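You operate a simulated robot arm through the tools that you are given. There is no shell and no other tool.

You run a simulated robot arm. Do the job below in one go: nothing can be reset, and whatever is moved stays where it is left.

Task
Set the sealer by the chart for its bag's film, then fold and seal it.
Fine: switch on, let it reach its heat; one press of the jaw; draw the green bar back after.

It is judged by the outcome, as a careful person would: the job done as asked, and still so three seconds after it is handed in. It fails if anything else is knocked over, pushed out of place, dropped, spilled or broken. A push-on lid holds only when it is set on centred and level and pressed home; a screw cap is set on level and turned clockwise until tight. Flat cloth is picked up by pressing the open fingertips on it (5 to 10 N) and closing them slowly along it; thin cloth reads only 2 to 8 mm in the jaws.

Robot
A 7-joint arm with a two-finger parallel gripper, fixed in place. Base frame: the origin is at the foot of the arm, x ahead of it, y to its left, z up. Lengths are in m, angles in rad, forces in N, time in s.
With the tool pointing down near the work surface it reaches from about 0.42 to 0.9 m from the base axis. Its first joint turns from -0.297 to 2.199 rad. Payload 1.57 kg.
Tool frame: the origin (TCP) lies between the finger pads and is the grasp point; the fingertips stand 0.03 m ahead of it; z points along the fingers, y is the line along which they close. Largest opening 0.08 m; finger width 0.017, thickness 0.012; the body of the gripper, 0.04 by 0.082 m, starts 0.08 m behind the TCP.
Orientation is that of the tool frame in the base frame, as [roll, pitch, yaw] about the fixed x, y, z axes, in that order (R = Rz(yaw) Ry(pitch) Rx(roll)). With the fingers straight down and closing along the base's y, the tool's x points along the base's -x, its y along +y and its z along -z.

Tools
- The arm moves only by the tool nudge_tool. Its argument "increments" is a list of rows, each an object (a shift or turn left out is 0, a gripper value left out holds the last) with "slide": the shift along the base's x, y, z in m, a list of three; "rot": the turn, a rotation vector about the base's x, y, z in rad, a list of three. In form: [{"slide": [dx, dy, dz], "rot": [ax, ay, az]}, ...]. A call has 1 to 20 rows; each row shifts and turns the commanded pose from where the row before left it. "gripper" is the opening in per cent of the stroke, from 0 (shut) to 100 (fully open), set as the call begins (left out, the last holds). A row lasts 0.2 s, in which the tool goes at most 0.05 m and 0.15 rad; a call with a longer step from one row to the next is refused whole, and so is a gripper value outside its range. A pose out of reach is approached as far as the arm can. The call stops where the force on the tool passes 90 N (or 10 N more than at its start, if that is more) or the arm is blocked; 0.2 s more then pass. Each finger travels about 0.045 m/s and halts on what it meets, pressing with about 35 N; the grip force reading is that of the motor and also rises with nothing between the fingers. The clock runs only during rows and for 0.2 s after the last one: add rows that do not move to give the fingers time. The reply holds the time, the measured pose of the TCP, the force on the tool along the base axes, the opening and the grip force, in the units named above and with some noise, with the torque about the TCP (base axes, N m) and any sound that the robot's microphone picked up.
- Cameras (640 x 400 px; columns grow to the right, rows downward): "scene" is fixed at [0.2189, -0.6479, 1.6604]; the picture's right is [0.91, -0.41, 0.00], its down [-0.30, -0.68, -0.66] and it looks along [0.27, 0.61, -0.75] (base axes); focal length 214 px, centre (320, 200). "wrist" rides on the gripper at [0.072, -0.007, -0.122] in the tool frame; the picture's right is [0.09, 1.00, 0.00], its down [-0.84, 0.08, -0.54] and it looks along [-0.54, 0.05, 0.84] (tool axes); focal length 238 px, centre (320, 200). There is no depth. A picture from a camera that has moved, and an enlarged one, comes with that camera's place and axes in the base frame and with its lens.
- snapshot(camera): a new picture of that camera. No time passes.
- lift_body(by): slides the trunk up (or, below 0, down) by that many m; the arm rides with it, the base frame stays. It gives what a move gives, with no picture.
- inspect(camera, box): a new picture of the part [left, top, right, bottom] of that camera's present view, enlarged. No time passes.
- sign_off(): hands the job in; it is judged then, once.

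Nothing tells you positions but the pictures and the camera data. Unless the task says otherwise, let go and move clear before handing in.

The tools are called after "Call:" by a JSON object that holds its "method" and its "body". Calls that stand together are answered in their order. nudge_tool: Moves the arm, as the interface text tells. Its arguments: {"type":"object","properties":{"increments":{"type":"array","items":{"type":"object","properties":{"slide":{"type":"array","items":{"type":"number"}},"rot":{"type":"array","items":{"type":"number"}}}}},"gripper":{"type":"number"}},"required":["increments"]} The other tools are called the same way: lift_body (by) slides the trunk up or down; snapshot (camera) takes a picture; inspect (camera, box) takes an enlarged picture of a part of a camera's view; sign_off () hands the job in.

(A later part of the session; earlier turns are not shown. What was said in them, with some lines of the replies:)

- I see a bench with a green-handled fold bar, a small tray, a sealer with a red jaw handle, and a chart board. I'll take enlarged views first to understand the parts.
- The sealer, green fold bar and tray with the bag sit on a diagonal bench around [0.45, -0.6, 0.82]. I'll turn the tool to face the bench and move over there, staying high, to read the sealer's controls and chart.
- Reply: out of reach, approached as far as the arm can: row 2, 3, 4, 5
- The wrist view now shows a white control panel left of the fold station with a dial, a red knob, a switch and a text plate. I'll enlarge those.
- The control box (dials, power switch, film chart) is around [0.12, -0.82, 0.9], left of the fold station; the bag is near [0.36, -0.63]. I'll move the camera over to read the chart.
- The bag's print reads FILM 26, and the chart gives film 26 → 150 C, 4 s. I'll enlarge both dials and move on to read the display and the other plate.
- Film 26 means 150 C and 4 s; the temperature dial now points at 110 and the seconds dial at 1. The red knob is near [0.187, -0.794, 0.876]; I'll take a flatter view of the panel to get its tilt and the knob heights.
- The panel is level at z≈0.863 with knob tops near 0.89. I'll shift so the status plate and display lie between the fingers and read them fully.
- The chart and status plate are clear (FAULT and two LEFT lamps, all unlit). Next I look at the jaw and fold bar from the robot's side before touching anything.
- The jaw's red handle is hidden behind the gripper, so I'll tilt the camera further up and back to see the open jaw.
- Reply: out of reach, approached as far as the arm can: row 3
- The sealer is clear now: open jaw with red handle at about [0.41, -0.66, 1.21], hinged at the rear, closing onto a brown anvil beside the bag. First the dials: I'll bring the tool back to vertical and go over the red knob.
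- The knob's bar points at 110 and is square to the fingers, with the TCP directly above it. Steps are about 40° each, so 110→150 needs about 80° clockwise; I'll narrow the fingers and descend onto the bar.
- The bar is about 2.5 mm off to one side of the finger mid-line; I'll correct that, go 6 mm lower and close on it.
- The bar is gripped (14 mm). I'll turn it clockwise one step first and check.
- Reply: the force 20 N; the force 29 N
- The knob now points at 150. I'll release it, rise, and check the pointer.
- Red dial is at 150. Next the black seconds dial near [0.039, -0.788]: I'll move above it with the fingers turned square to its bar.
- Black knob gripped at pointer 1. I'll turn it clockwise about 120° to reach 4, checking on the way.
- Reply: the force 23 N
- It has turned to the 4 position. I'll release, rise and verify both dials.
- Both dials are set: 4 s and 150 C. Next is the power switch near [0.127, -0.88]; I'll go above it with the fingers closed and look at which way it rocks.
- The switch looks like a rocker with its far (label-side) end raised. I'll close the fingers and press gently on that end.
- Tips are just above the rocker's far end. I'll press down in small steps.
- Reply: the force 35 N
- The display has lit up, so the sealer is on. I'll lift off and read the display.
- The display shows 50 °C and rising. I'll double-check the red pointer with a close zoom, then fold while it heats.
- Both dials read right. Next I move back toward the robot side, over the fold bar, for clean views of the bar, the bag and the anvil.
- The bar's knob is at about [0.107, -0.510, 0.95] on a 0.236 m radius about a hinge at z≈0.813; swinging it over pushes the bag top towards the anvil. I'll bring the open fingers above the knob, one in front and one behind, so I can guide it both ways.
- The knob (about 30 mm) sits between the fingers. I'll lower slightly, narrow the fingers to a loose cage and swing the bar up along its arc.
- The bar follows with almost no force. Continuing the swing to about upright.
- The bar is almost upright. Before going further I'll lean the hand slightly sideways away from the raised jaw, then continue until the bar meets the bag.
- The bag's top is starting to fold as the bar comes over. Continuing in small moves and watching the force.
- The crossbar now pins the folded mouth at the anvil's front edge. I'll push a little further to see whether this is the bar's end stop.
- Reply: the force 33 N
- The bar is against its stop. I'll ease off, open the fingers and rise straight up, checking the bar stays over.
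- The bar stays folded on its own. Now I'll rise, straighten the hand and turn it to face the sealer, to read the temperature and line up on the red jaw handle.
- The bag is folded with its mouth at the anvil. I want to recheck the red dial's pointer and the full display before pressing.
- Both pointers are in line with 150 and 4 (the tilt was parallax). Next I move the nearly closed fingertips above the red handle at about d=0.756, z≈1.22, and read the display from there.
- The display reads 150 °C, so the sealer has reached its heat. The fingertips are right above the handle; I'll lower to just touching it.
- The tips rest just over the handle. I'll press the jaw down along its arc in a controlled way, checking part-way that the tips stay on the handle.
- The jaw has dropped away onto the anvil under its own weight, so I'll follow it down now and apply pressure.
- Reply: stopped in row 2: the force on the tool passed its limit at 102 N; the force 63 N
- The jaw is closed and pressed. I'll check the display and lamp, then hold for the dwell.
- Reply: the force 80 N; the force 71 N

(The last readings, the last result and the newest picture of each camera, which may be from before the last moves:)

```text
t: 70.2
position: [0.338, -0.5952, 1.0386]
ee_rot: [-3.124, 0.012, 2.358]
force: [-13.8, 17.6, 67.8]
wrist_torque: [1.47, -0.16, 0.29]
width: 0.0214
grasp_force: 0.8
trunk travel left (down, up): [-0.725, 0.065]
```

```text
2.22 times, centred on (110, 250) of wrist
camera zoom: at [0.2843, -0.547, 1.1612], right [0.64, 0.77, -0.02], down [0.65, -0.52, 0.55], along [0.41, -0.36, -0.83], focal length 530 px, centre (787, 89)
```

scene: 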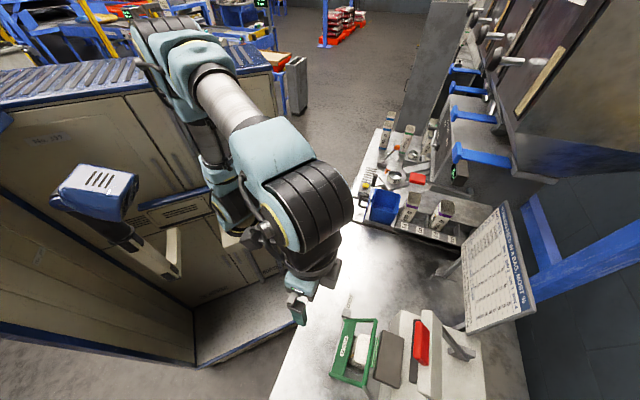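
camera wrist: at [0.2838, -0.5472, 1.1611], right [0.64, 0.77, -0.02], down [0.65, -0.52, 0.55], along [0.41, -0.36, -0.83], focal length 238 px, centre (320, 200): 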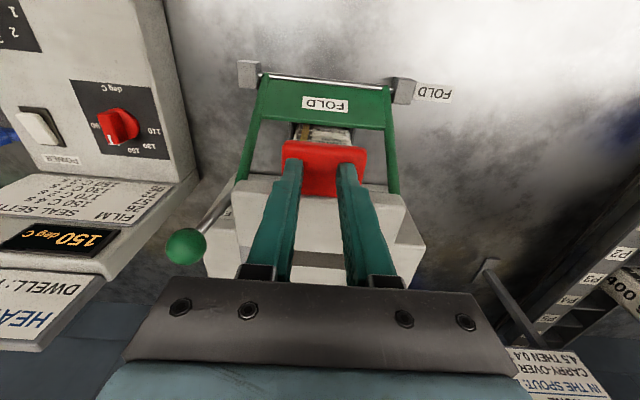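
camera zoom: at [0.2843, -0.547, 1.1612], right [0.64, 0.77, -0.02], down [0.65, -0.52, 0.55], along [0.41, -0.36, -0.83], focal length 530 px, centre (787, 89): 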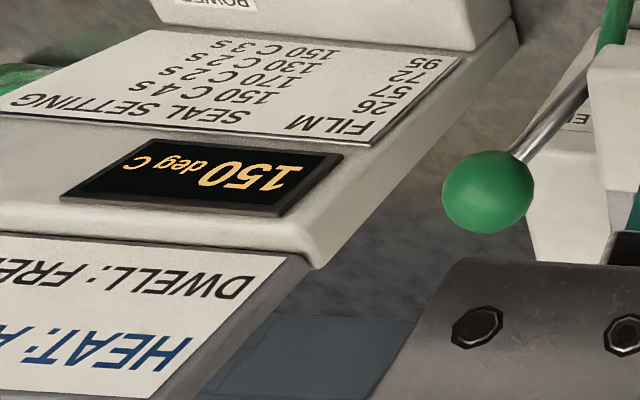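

Call:
{"method": "nudge_tool", "body": {"increments": [{"slide": [0, 0, 0]}, {"slide": [0, 0, 0]}, {"slide": [0, 0, 0]}, {"slide": [0, 0, 0]}]}}

Call:
{"method": "inspect", "body": {"camera": "wrist", "box": [0, 160, 220, 340]}}

```text
t: 71.2
position: [0.3382, -0.5951, 1.0405]
ee_rot: [-3.122, 0.01, 2.359]
force: [-13.7, 16.7, 67.2]
wrist_torque: [1.5, -0.19, 0.26]
width: 0.0215
grasp_force: 0.9
trunk travel left (down, up): [-0.725, 0.065]
```

```text
2.22 times, centred on (110, 250) of wrist
camera zoom: at [0.2844, -0.5471, 1.1612], right [0.64, 0.77, -0.02], down [0.65, -0.52, 0.55], along [0.41, -0.36, -0.83], focal length 530 px, centre (787, 89)
```

zoom: 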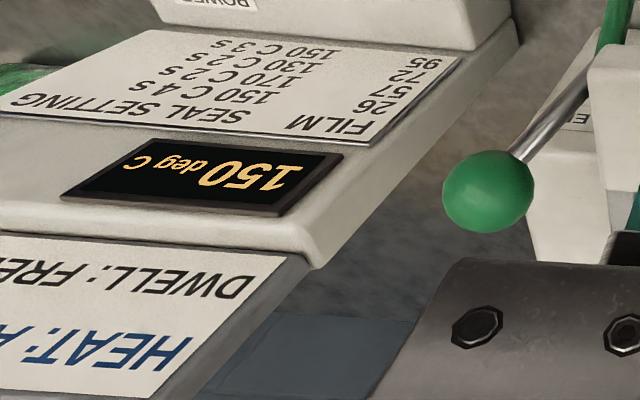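

Held for just over 4 s at pressure. I'll lift off gently and see whether the jaw rises by itself.

Call:
{"method": "nudge_tool", "body": {"increments": [{"slide": [0, 0, 0.006]}, {"slide": [0, 0, 0.012]}, {"slide": [0, 0, 0.02]}]}}

Call:
{"method": "snapshot", "body": {"camera": "wrist"}}

Call:
{"method": "inspect", "body": {"camera": "scene", "box": [320, 280, 500, 400]}}

```text
t: 72.0
position: [0.3408, -0.5982, 1.0718]
ee_rot: [-3.126, 0.007, 2.359]
force: [0.3, 0.5, 1.2]
wrist_torque: [0.03, -0.05, 0.02]
width: 0.0202
grasp_force: 0.5
trunk travel left (down, up): [-0.725, 0.065]
```

```text
taken
camera wrist: at [0.2879, -0.5504, 1.1946], right [0.64, 0.77, -0.02], down [0.65, -0.53, 0.55], along [0.41, -0.36, -0.84], focal length 238 px, centre (320, 200)
```

wrist: 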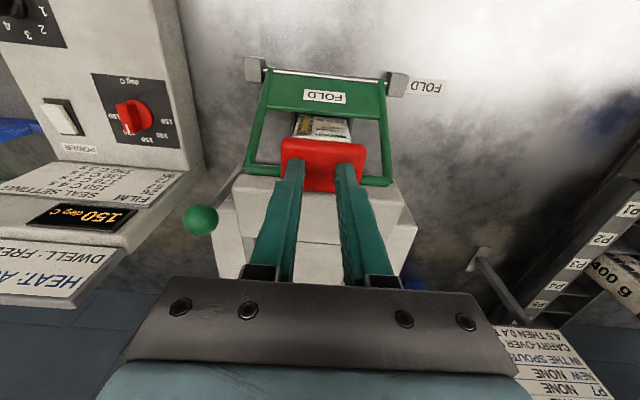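

```text
3.33 times, centred on (410, 340) of scene
camera zoom: at [0.2189, -0.6479, 1.6604], right [0.91, -0.41, 0.0], down [-0.3, -0.68, -0.66], along [0.27, 0.61, -0.75], focal length 715 px, centre (20, -267)
```

zoom: 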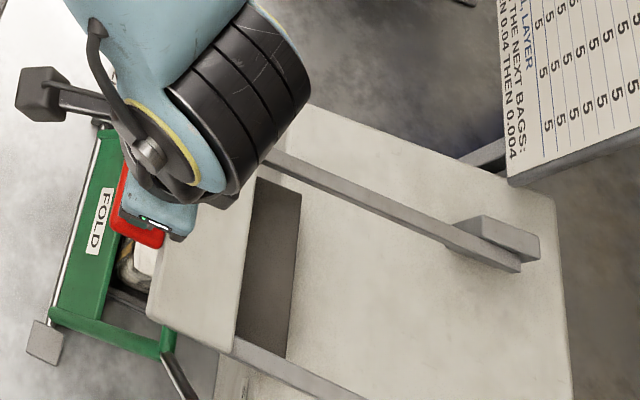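

The jaw springs back up under the tips. I'll follow it back along the same arc to fully open.

Call:
{"method": "nudge_tool", "body": {"increments": [{"slide": [0.0014, -0.0014, 0.0142]}, {"slide": [0.0021, -0.0021, 0.014]}, {"slide": [0.0028, -0.0028, 0.0139]}, {"slide": [0.0028, -0.0028, 0.0138]}, {"slide": [0.0039, -0.0039, 0.0133]}, {"slide": [0.0039, -0.0039, 0.0133]}, {"slide": [0.0046, -0.0046, 0.0127]}, {"slide": [0.0046, -0.0046, 0.0127]}, {"slide": [0.0057, -0.0057, 0.0118]}, {"slide": [0.0057, -0.0057, 0.0119]}, {"slide": [0.0064, -0.0064, 0.0109]}, {"slide": [0.0064, -0.0064, 0.011]}, {"slide": [0.006, -0.006, 0.015]}, {"slide": [0.0, 0.0, 0.03]}]}}

Call:
{"method": "snapshot", "body": {"camera": "wrist"}}

Call:
{"method": "inspect", "body": {"camera": "scene", "box": [320, 280, 500, 400]}}

```text
t: 75.0
position: [0.396, -0.6541, 1.2718]
ee_rot: [-3.126, 0.005, 2.358]
force: [0.4, -0.6, -0.1]
wrist_torque: [0.03, 0.0, -0.02]
width: 0.02
grasp_force: 0.2
trunk travel left (down, up): [-0.725, 0.065]
```

```text
taken
camera wrist: at [0.3427, -0.6068, 1.3947], right [0.64, 0.77, -0.02], down [0.65, -0.53, 0.55], along [0.41, -0.36, -0.84], focal length 238 px, centre (320, 200)
```

wrist: 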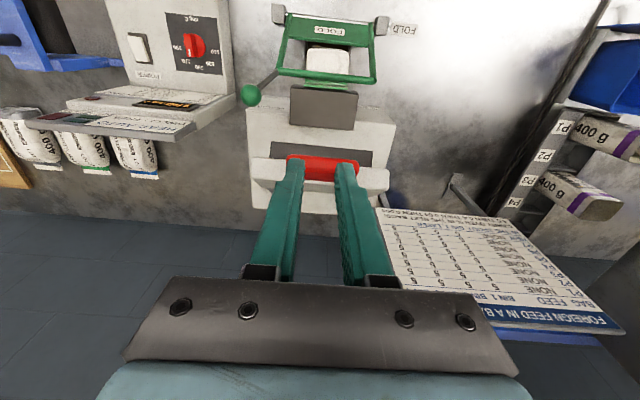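

```text
3.33 times, centred on (410, 340) of scene
camera zoom: at [0.2189, -0.6479, 1.6604], right [0.91, -0.41, 0.0], down [-0.3, -0.68, -0.66], along [0.27, 0.61, -0.75], focal length 715 px, centre (20, -267)
```

zoom: 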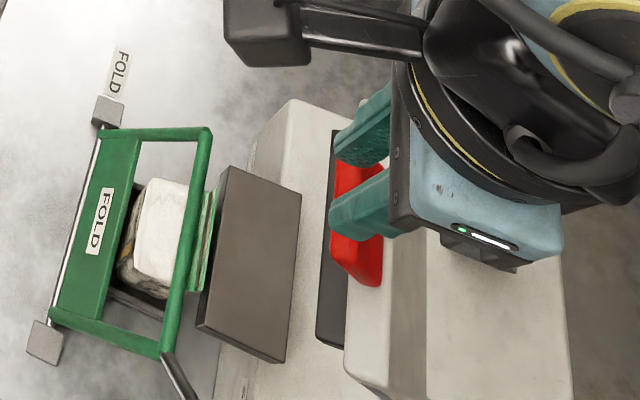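

Call:
{"method": "inspect", "body": {"camera": "wrist", "box": [10, 70, 240, 180]}}

Call:
{"method": "inspect", "body": {"camera": "wrist", "box": [250, 30, 400, 160]}}

Call:
{"method": "inspect", "body": {"camera": "scene", "box": [340, 310, 400, 370]}}

```text
2.78 times, centred on (125, 125) of wrist
camera zoom: at [0.3427, -0.6068, 1.3947], right [0.64, 0.77, -0.02], down [0.65, -0.53, 0.55], along [0.41, -0.36, -0.84], focal length 663 px, centre (863, 409)
```

zoom: 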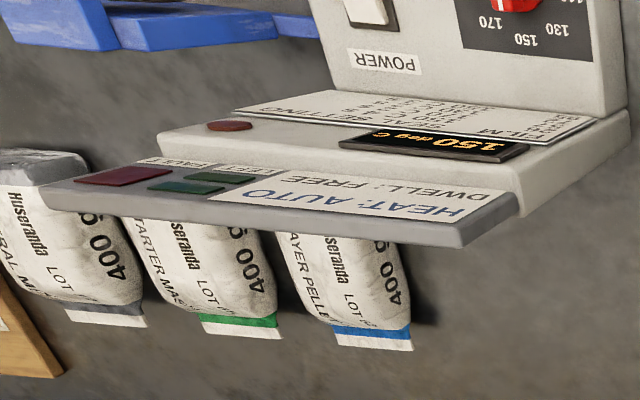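

```text
3.08 times, centred on (325, 95) of wrist
camera zoom: at [0.3427, -0.6068, 1.3947], right [0.64, 0.77, -0.02], down [0.65, -0.53, 0.55], along [0.41, -0.36, -0.84], focal length 733 px, centre (305, 523)
```

zoom: 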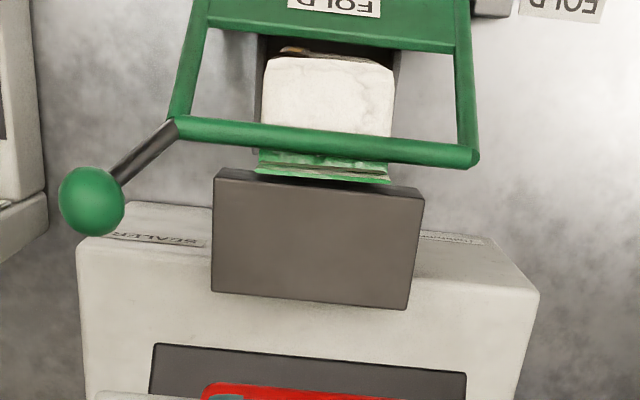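

```text
6.67 times, centred on (370, 340) of scene
camera zoom: at [0.2189, -0.6479, 1.6604], right [0.91, -0.41, 0.0], down [-0.3, -0.68, -0.66], along [0.27, 0.61, -0.75], focal length 1430 px, centre (-13, -733)
```

zoom: 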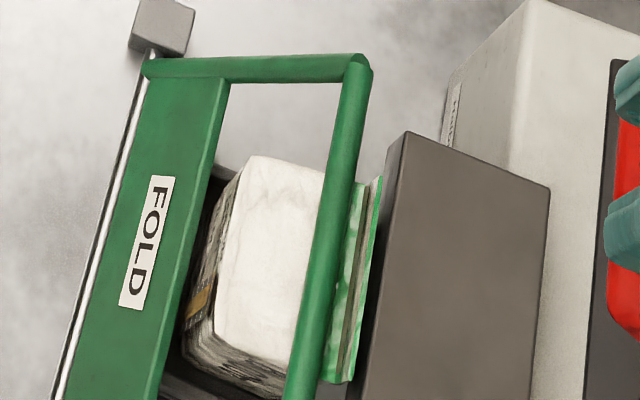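

The mouth now shows a seal line across it, the jaw is fully open again and no fault lamp is lit. Next I go back to the green knob to draw the bar back.

Call:
{"method": "nudge_tool", "body": {"increments": [{"slide": [0.0, 0.0, 0.025]}, {"slide": [-0.0272, 0.0257, 0.0]}, {"slide": [-0.0272, 0.0257, 0.0]}, {"slide": [-0.0272, 0.0257, 0.0]}, {"slide": [-0.0272, 0.0257, 0.0]}, {"slide": [-0.0272, 0.0257, 0.0]}, {"slide": [0, -0.012, -0.003], "rot": [0, 0, 0.143]}, {"slide": [0, -0.012, -0.003], "rot": [0, 0, 0.143]}, {"slide": [0, -0.012, -0.003], "rot": [0, 0, 0.143]}, {"slide": [0, -0.012, -0.003], "rot": [0, 0, 0.143]}, {"slide": [0, -0.012, -0.003], "rot": [0, 0, 0.143]}, {"slide": [0, -0.012, -0.003], "rot": [0, 0, 0.143]}, {"slide": [0, -0.012, -0.003], "rot": [0, 0, 0.143]}, {"slide": [0, -0.012, -0.003], "rot": [0, 0, 0.143]}, {"slide": [0, -0.012, -0.003], "rot": [0, 0, 0.143]}, {"slide": [0, -0.012, -0.003], "rot": [0, 0, 0.143]}, {"slide": [0, -0.012, -0.003], "rot": [0, 0, 0.143]}], "gripper": 100}}

Call:
{"method": "snapshot", "body": {"camera": "wrist"}}

Call:
{"method": "inspect", "body": {"camera": "scene", "box": [320, 280, 500, 400]}}

```text
t: 78.6
position: [0.2603, -0.6564, 1.2638]
ee_rot: [-3.127, 0.007, -2.35]
force: [-0.5, -0.8, 0.1]
wrist_torque: [-0.06, 0.03, 0.01]
width: 0.08
grasp_force: 0.0
trunk travel left (down, up): [-0.725, 0.065]
```

```text
taken
camera wrist: at [0.2128, -0.7114, 1.3867], right [-0.77, 0.63, -0.02], down [0.52, 0.65, 0.55], along [0.36, 0.41, -0.84], focal length 238 px, centre (320, 200)
```

wrist: 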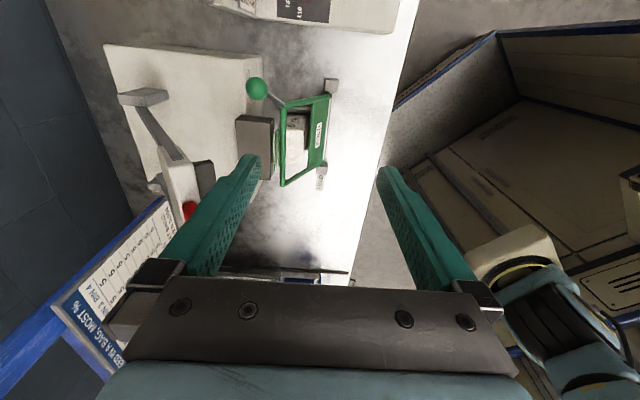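

```text
3.33 times, centred on (410, 340) of scene
camera zoom: at [0.2189, -0.6479, 1.6604], right [0.91, -0.41, 0.0], down [-0.3, -0.68, -0.66], along [0.27, 0.61, -0.75], focal length 715 px, centre (20, -267)
```

zoom: 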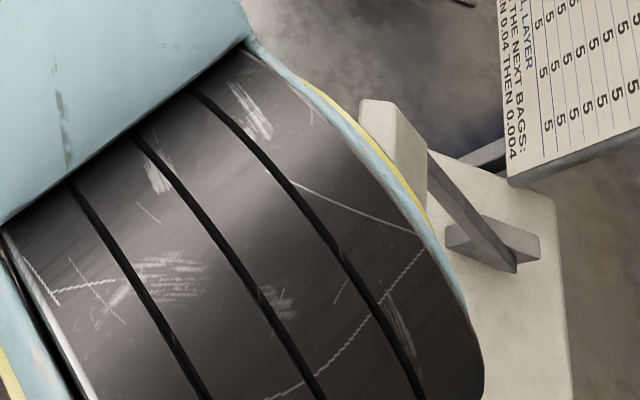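

Call:
{"method": "nudge_tool", "body": {"increments": [{"slide": [0.01, -0.02, -0.01], "rot": [0.0707, -0.0707, 0]}, {"slide": [0.015, -0.025, -0.025], "rot": [0.0707, -0.0707, 0]}, {"slide": [0.018, -0.018, -0.035], "rot": [0.0707, -0.0707, 0]}, {"slide": [0.018, -0.018, -0.035]}], "gripper": 100}}

Call:
{"method": "snapshot", "body": {"camera": "wrist"}}

```text
t: 79.6
position: [0.3234, -0.7388, 1.1603]
ee_rot: [-3.122, 0.307, -2.353]
force: [-1.0, 0.3, 0.1]
wrist_torque: [-0.04, -0.01, -0.04]
width: 0.08
grasp_force: 0.0
trunk travel left (down, up): [-0.725, 0.065]
```

```text
taken
camera wrist: at [0.2526, -0.817, 1.2551], right [-0.76, 0.64, -0.05], down [0.38, 0.51, 0.77], along [0.52, 0.57, -0.64], focal length 238 px, centre (320, 200)
```

wrist: 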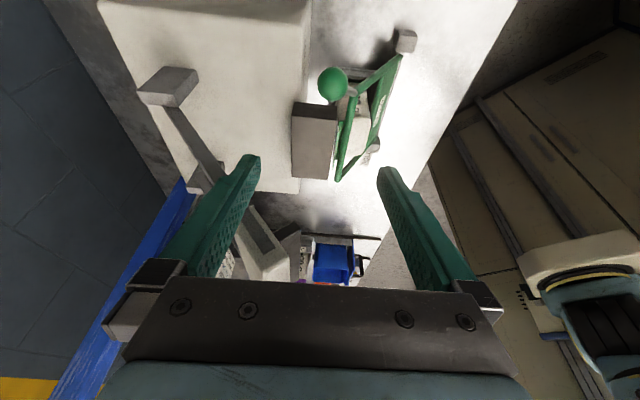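

Call:
{"method": "nudge_tool", "body": {"increments": [{"slide": [0, 0, -0.04]}, {"slide": [0, 0, -0.04]}, {"slide": [0, 0, -0.03]}, {"slide": [0, 0, -0.02]}]}}

Call:
{"method": "snapshot", "body": {"camera": "wrist"}}

```text
t: 80.6
position: [0.3204, -0.739, 1.0267]
ee_rot: [-3.124, 0.307, -2.354]
force: [0.3, 0.2, 0.8]
wrist_torque: [0.03, -0.01, 0.0]
width: 0.0802
grasp_force: 0.1
trunk travel left (down, up): [-0.725, 0.065]
```

```text
taken
camera wrist: at [0.25, -0.8166, 1.1214], right [-0.76, 0.64, -0.04], down [0.39, 0.51, 0.77], along [0.52, 0.57, -0.64], focal length 238 px, centre (320, 200)
```

wrist: 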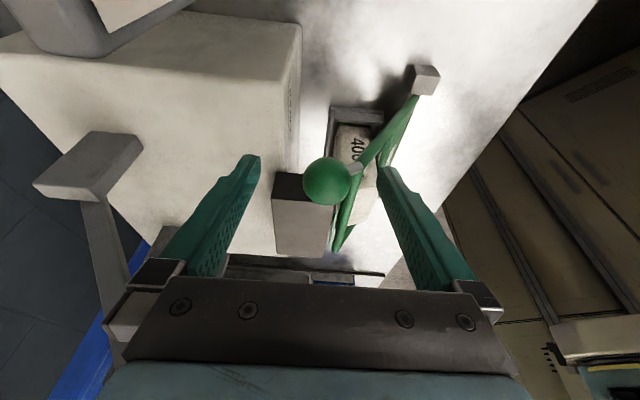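

Call:
{"method": "nudge_tool", "body": {"increments": [{"slide": [0, 0, -0.01]}, {"slide": [0, 0, 0]}], "gripper": 62}}

Call:
{"method": "nudge_tool", "body": {"increments": [{"slide": [-0.0124, 0.0124, 0.0095]}, {"slide": [-0.0129, 0.0129, 0.008]}, {"slide": [-0.0134, 0.0134, 0.0063]}, {"slide": [-0.0136, 0.0136, 0.0046]}]}}

Call:
{"method": "snapshot", "body": {"camera": "wrist"}}

Call:
{"method": "inspect", "body": {"camera": "scene", "box": [280, 260, 480, 400]}}

```text
t: 81.2
position: [0.3203, -0.7381, 1.0182]
ee_rot: [-3.124, 0.306, -2.352]
force: [-0.4, 0.1, -0.5]
wrist_torque: [-0.01, 0.02, -0.01]
width: 0.0497
grasp_force: 0.0
trunk travel left (down, up): [-0.725, 0.065]
```

```text
t: 82.2
position: [0.2673, -0.6874, 1.0452]
ee_rot: [-3.124, 0.307, -2.352]
force: [-0.4, -0.3, -0.4]
wrist_torque: [0.01, 0.05, 0.05]
width: 0.0496
grasp_force: 0.1
trunk travel left (down, up): [-0.725, 0.065]
```

```text
taken
camera wrist: at [0.198, -0.7656, 1.1404], right [-0.77, 0.64, -0.04], down [0.39, 0.51, 0.77], along [0.52, 0.57, -0.64], focal length 238 px, centre (320, 200)
```

wrist: 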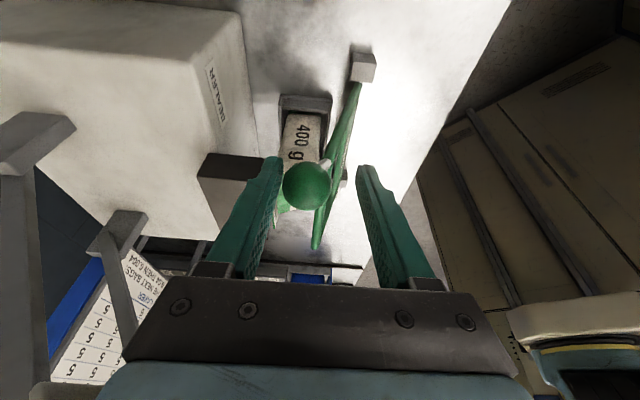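

```text
2.86 times, centred on (380, 330) of scene
camera zoom: at [0.2189, -0.6479, 1.6604], right [0.91, -0.41, 0.0], down [-0.3, -0.68, -0.66], along [0.27, 0.61, -0.75], focal length 613 px, centre (149, -171)
```

zoom: 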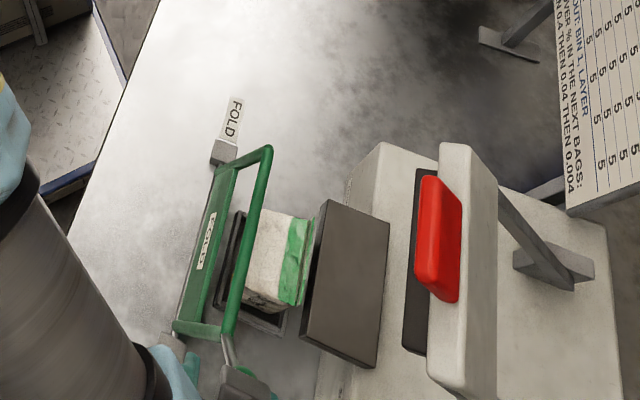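

The bar is coming back and the bag stays folded and closed. Continuing to upright, then straightening the hand before lowering it to rest.

Call:
{"method": "nudge_tool", "body": {"increments": [{"slide": [-0.0139, 0.0139, 0.003]}, {"slide": [-0.014, 0.014, 0.0012]}, {"slide": [-0.0141, 0.0141, -0.0006], "rot": [-0.0707, 0.0707, 0]}, {"rot": [-0.0707, 0.0707, 0]}, {"rot": [-0.0707, 0.0707, 0]}]}}

Call:
{"method": "snapshot", "body": {"camera": "wrist"}}

```text
t: 83.4
position: [0.2257, -0.6454, 1.0501]
ee_rot: [-3.126, 0.006, -2.352]
force: [0.0, -0.7, 0.2]
wrist_torque: [0.0, -0.02, 0.03]
width: 0.0497
grasp_force: 0.1
trunk travel left (down, up): [-0.725, 0.065]
```

```text
taken
camera wrist: at [0.1783, -0.7011, 1.1732], right [-0.77, 0.64, -0.02], down [0.53, 0.65, 0.55], along [0.36, 0.41, -0.84], focal length 238 px, centre (320, 200)
```

wrist: 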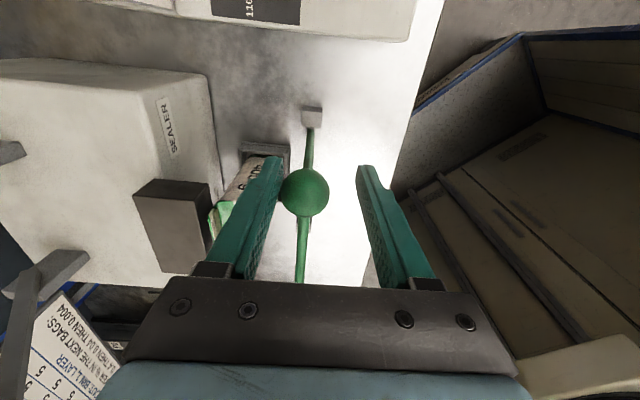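

Call:
{"method": "nudge_tool", "body": {"increments": [{"slide": [-0.014, 0.014, -0.0022]}, {"slide": [-0.0138, 0.0138, -0.004]}, {"slide": [-0.0134, 0.0134, -0.0056]}, {"slide": [-0.0131, 0.0131, -0.0073]}, {"slide": [-0.0126, 0.0126, -0.0089]}]}}

Call:
{"method": "snapshot", "body": {"camera": "wrist"}}

```text
t: 84.6
position: [0.161, -0.5787, 1.0203]
ee_rot: [-3.127, 0.007, -2.353]
force: [-0.2, 0.1, 0.5]
wrist_torque: [0.03, 0.01, -0.01]
width: 0.0498
grasp_force: 0.5
trunk travel left (down, up): [-0.725, 0.065]
```

```text
taken
camera wrist: at [0.1145, -0.6349, 1.1427], right [-0.77, 0.64, -0.02], down [0.53, 0.65, 0.55], along [0.36, 0.41, -0.84], focal length 238 px, centre (320, 200)
```

wrist: 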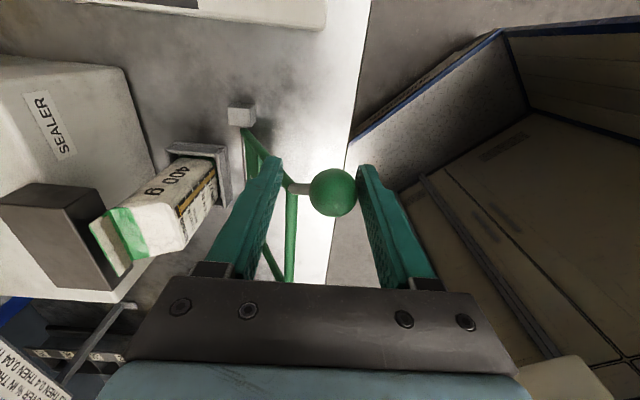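

Call:
{"method": "nudge_tool", "body": {"increments": [{"slide": [-0.012, 0.012, -0.0104]}, {"slide": [-0.0113, 0.0113, -0.0118]}, {"slide": [-0.0105, 0.0105, -0.0132]}, {"slide": [-0.0097, 0.0097, -0.0144]}, {"slide": [-0.0088, 0.0088, -0.0156]}, {"slide": [-0.0025, 0.0025, -0.006]}, {"slide": [0, 0, 0]}]}}

Call:
{"method": "snapshot", "body": {"camera": "wrist"}}

Call:
{"method": "inspect", "body": {"camera": "scene", "box": [220, 260, 480, 400]}}

```text
t: 86.2
position: [0.1056, -0.524, 0.9501]
ee_rot: [-3.126, 0.008, -2.353]
force: [0.4, -0.7, -0.4]
wrist_torque: [0.02, 0.01, 0.02]
width: 0.0498
grasp_force: 0.0
trunk travel left (down, up): [-0.725, 0.065]
```

```text
taken
camera wrist: at [0.0575, -0.579, 1.0726], right [-0.77, 0.64, -0.02], down [0.53, 0.65, 0.55], along [0.36, 0.41, -0.84], focal length 238 px, centre (320, 200)
```

wrist: 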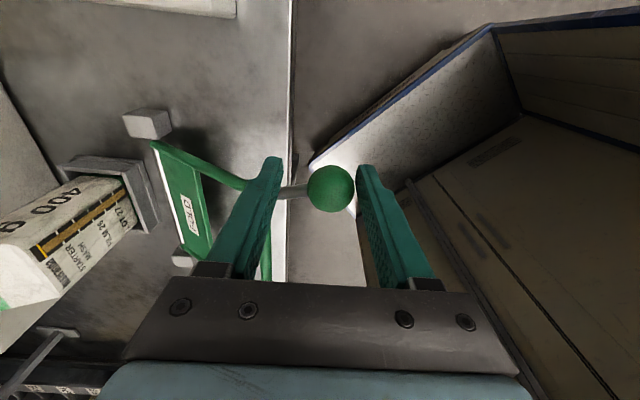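

```text
2.46 times, centred on (350, 330) of scene
camera zoom: at [0.2189, -0.6479, 1.6604], right [0.91, -0.41, 0.0], down [-0.3, -0.68, -0.66], along [0.27, 0.61, -0.75], focal length 528 px, centre (246, -120)
```

zoom: 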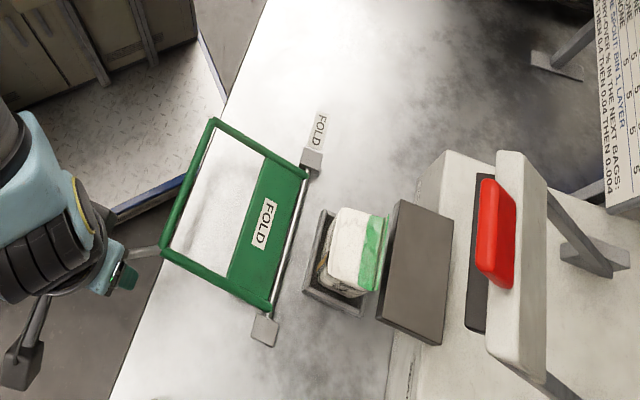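

The bar is back at its rest. I'll open the fingers, rise clear, and check the result.

Call:
{"method": "nudge_tool", "body": {"increments": [{"slide": [0, 0, 0]}, {"slide": [0, 0, 0]}, {"slide": [0, 0, 0.02]}, {"slide": [0, 0, 0.04]}, {"slide": [0, 0, 0.04]}, {"slide": [0, 0, 0.04]}, {"slide": [0, 0, 0.04]}, {"slide": [0, 0, 0.04]}], "gripper": 100}}

Call:
{"method": "snapshot", "body": {"camera": "wrist"}}

Call:
{"method": "inspect", "body": {"camera": "scene", "box": [240, 270, 440, 400]}}

Call:
{"method": "inspect", "body": {"camera": "scene", "box": [340, 310, 400, 370]}}

```text
t: 88.0
position: [0.1043, -0.5217, 1.1714]
ee_rot: [-3.128, 0.008, -2.352]
force: [0.1, -0.8, -0.8]
wrist_torque: [-0.02, -0.02, 0.0]
width: 0.0799
grasp_force: 0.1
trunk travel left (down, up): [-0.725, 0.065]
```

```text
taken
camera wrist: at [0.0579, -0.5776, 1.2928], right [-0.77, 0.64, -0.02], down [0.53, 0.65, 0.55], along [0.36, 0.41, -0.84], focal length 238 px, centre (320, 200)
```

wrist: 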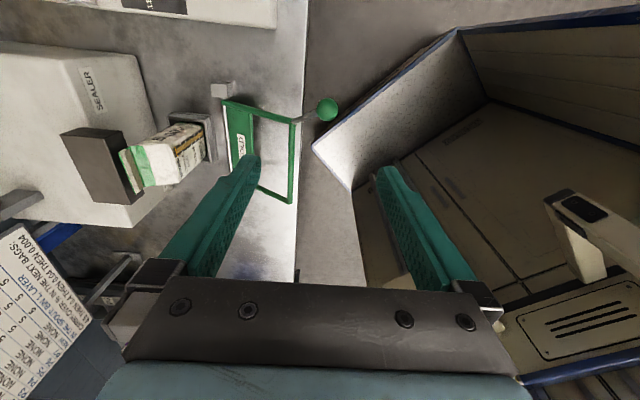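

```text
3.08 times, centred on (340, 335) of scene
camera zoom: at [0.2189, -0.6479, 1.6604], right [0.91, -0.41, 0.0], down [-0.3, -0.68, -0.66], along [0.27, 0.61, -0.75], focal length 660 px, centre (258, -215)
```

zoom: 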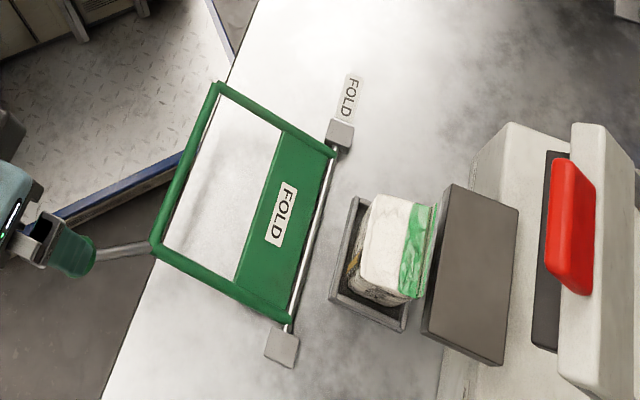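

```text
6.67 times, centred on (370, 340) of scene
camera zoom: at [0.2189, -0.6479, 1.6604], right [0.91, -0.41, 0.0], down [-0.3, -0.68, -0.66], along [0.27, 0.61, -0.75], focal length 1430 px, centre (-13, -733)
```

zoom: 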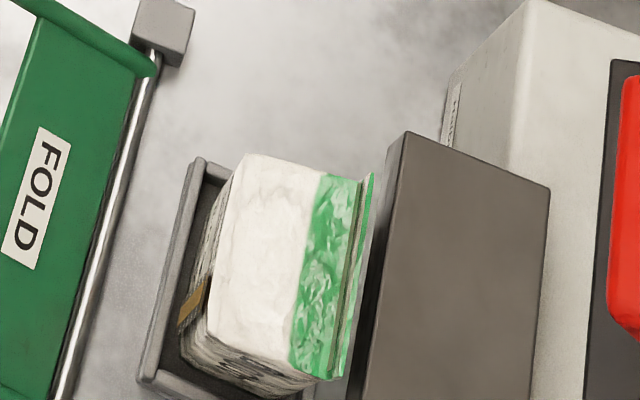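

The bar is drawn back and the bag stays closed with a visible seal line. I'll move well clear and take one more look at the bag and the sealer's panel.

Call:
{"method": "nudge_tool", "body": {"increments": [{"slide": [0.012, 0.006, 0.004], "rot": [0, 0, -0.131]}, {"slide": [0.012, 0.006, 0.004], "rot": [0, 0, -0.131]}, {"slide": [0.012, 0.006, 0.004], "rot": [0, 0, -0.131]}, {"slide": [0.012, 0.006, 0.004], "rot": [0, 0, -0.131]}, {"slide": [0.012, 0.006, 0.004], "rot": [0, 0, -0.131]}, {"slide": [0.012, 0.006, 0.004], "rot": [0, 0, -0.131]}, {"slide": [0.012, 0.006, 0.004], "rot": [0, 0, -0.131]}, {"slide": [0.012, 0.006, 0.004], "rot": [0, 0, -0.131]}, {"slide": [0.012, 0.006, 0.004], "rot": [0, 0, -0.131]}, {"slide": [0.012, 0.006, 0.004], "rot": [0, 0, -0.131]}, {"slide": [0.012, 0.006, 0.004], "rot": [0, 0, -0.131]}, {"slide": [0.012, 0.006, 0.004], "rot": [0, 0, -0.131]}]}}

Call:
{"method": "snapshot", "body": {"camera": "wrist"}}

Call:
{"method": "snapshot", "body": {"camera": "scene"}}

```text
t: 90.6
position: [0.249, -0.4509, 1.2187]
ee_rot: [-3.125, 0.007, 2.354]
force: [0.5, -0.7, 0.5]
wrist_torque: [-0.01, -0.02, 0.02]
width: 0.08
grasp_force: 0.1
trunk travel left (down, up): [-0.725, 0.065]
```

```text
taken
camera wrist: at [0.1953, -0.4039, 1.3412], right [0.64, 0.77, -0.02], down [0.65, -0.53, 0.55], along [0.41, -0.36, -0.84], focal length 238 px, centre (320, 200)
```

wrist: 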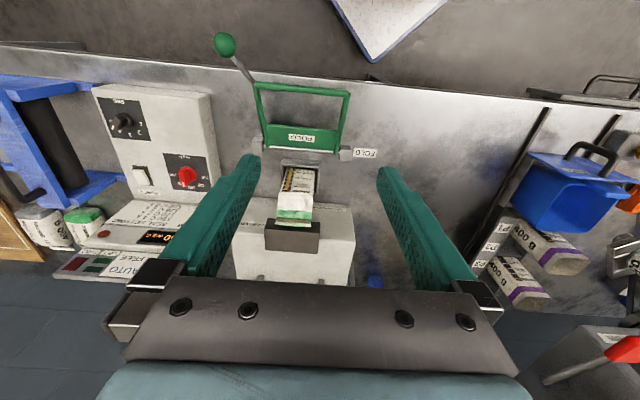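

```text
taken
```

scene: 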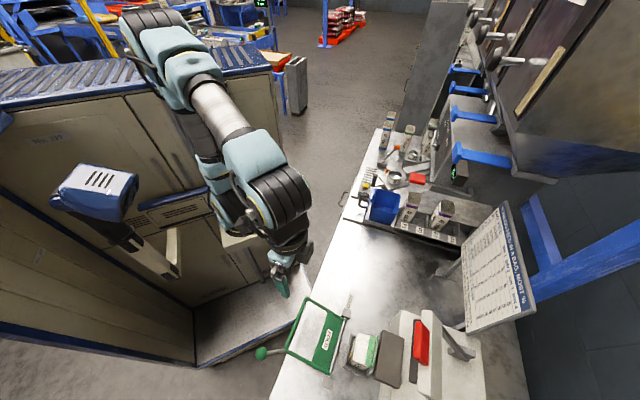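

Call:
{"method": "inspect", "body": {"camera": "wrist", "box": [250, 150, 360, 260]}}

Call:
{"method": "inspect", "body": {"camera": "wrist", "box": [40, 190, 240, 290]}}

Call:
{"method": "inspect", "body": {"camera": "scene", "box": [240, 270, 500, 400]}}

```text
3.64 times, centred on (305, 205) of wrist
camera zoom: at [0.1953, -0.4039, 1.3412], right [0.64, 0.77, -0.02], down [0.65, -0.53, 0.55], along [0.41, -0.36, -0.84], focal length 867 px, centre (374, 182)
```

zoom: 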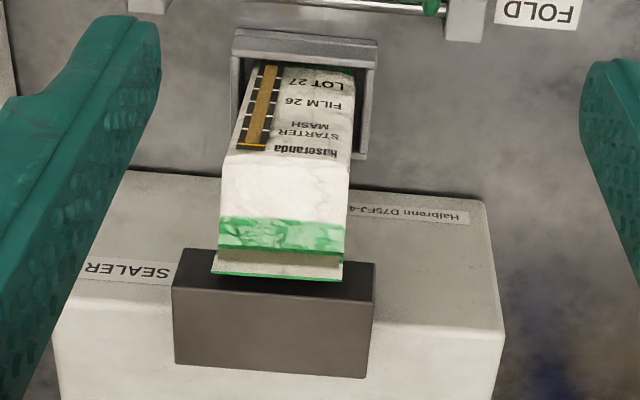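

```text
3.20 times, centred on (140, 240) of wrist
camera zoom: at [0.1953, -0.4039, 1.3412], right [0.64, 0.77, -0.02], down [0.65, -0.53, 0.55], along [0.41, -0.36, -0.84], focal length 763 px, centre (896, 72)
```

zoom: 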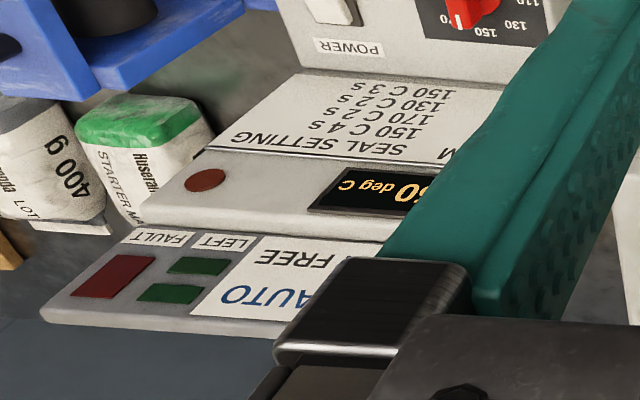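

```text
2.46 times, centred on (370, 335) of scene
camera zoom: at [0.2189, -0.6479, 1.6604], right [0.91, -0.41, 0.0], down [-0.3, -0.68, -0.66], along [0.27, 0.61, -0.75], focal length 528 px, centre (197, -132)
```

zoom: 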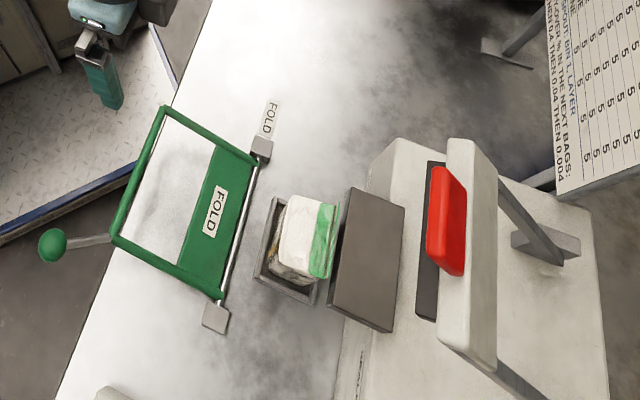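

The outcome so far:
- The dials are at 150 C and 4 s, as the chart gives for film 26.
- The bag is folded with a seal line across its mouth.
- The jaw is open and the green bar is back at its starting position.
- The gripper is clear and nothing else has moved, so I'm handing in.

Call:
{"method": "sign_off", "body": {}}

```text
The job is handed in.
```

I set the sealer by the chart, then folded and sealed the bag, and handed the job in. The bag's print reads FILM 26, and the chart gives 150 C and 4 s for that film.

- **Heat:** I switched it on and pressed only once the display read 150 °C.
- **Press:** I pressed the jaw once and held it for just over 4 s. Near the bottom it dropped the last bit under its own weight, and the force briefly reached 102 N as it closed. It then rose back to fully open.
- **Seal:** A brownish line now runs across the folded mouth and the bag stays closed. I take that line to be the seal, but I did not test it by pulling.
- **Green bar:** I drew it back after the press, and it rests where it started.
- **Power:** The sealer is still switched on, since you didn't ask for it to be turned off.

The fault lamp stayed unlit and I saw nothing else moved.
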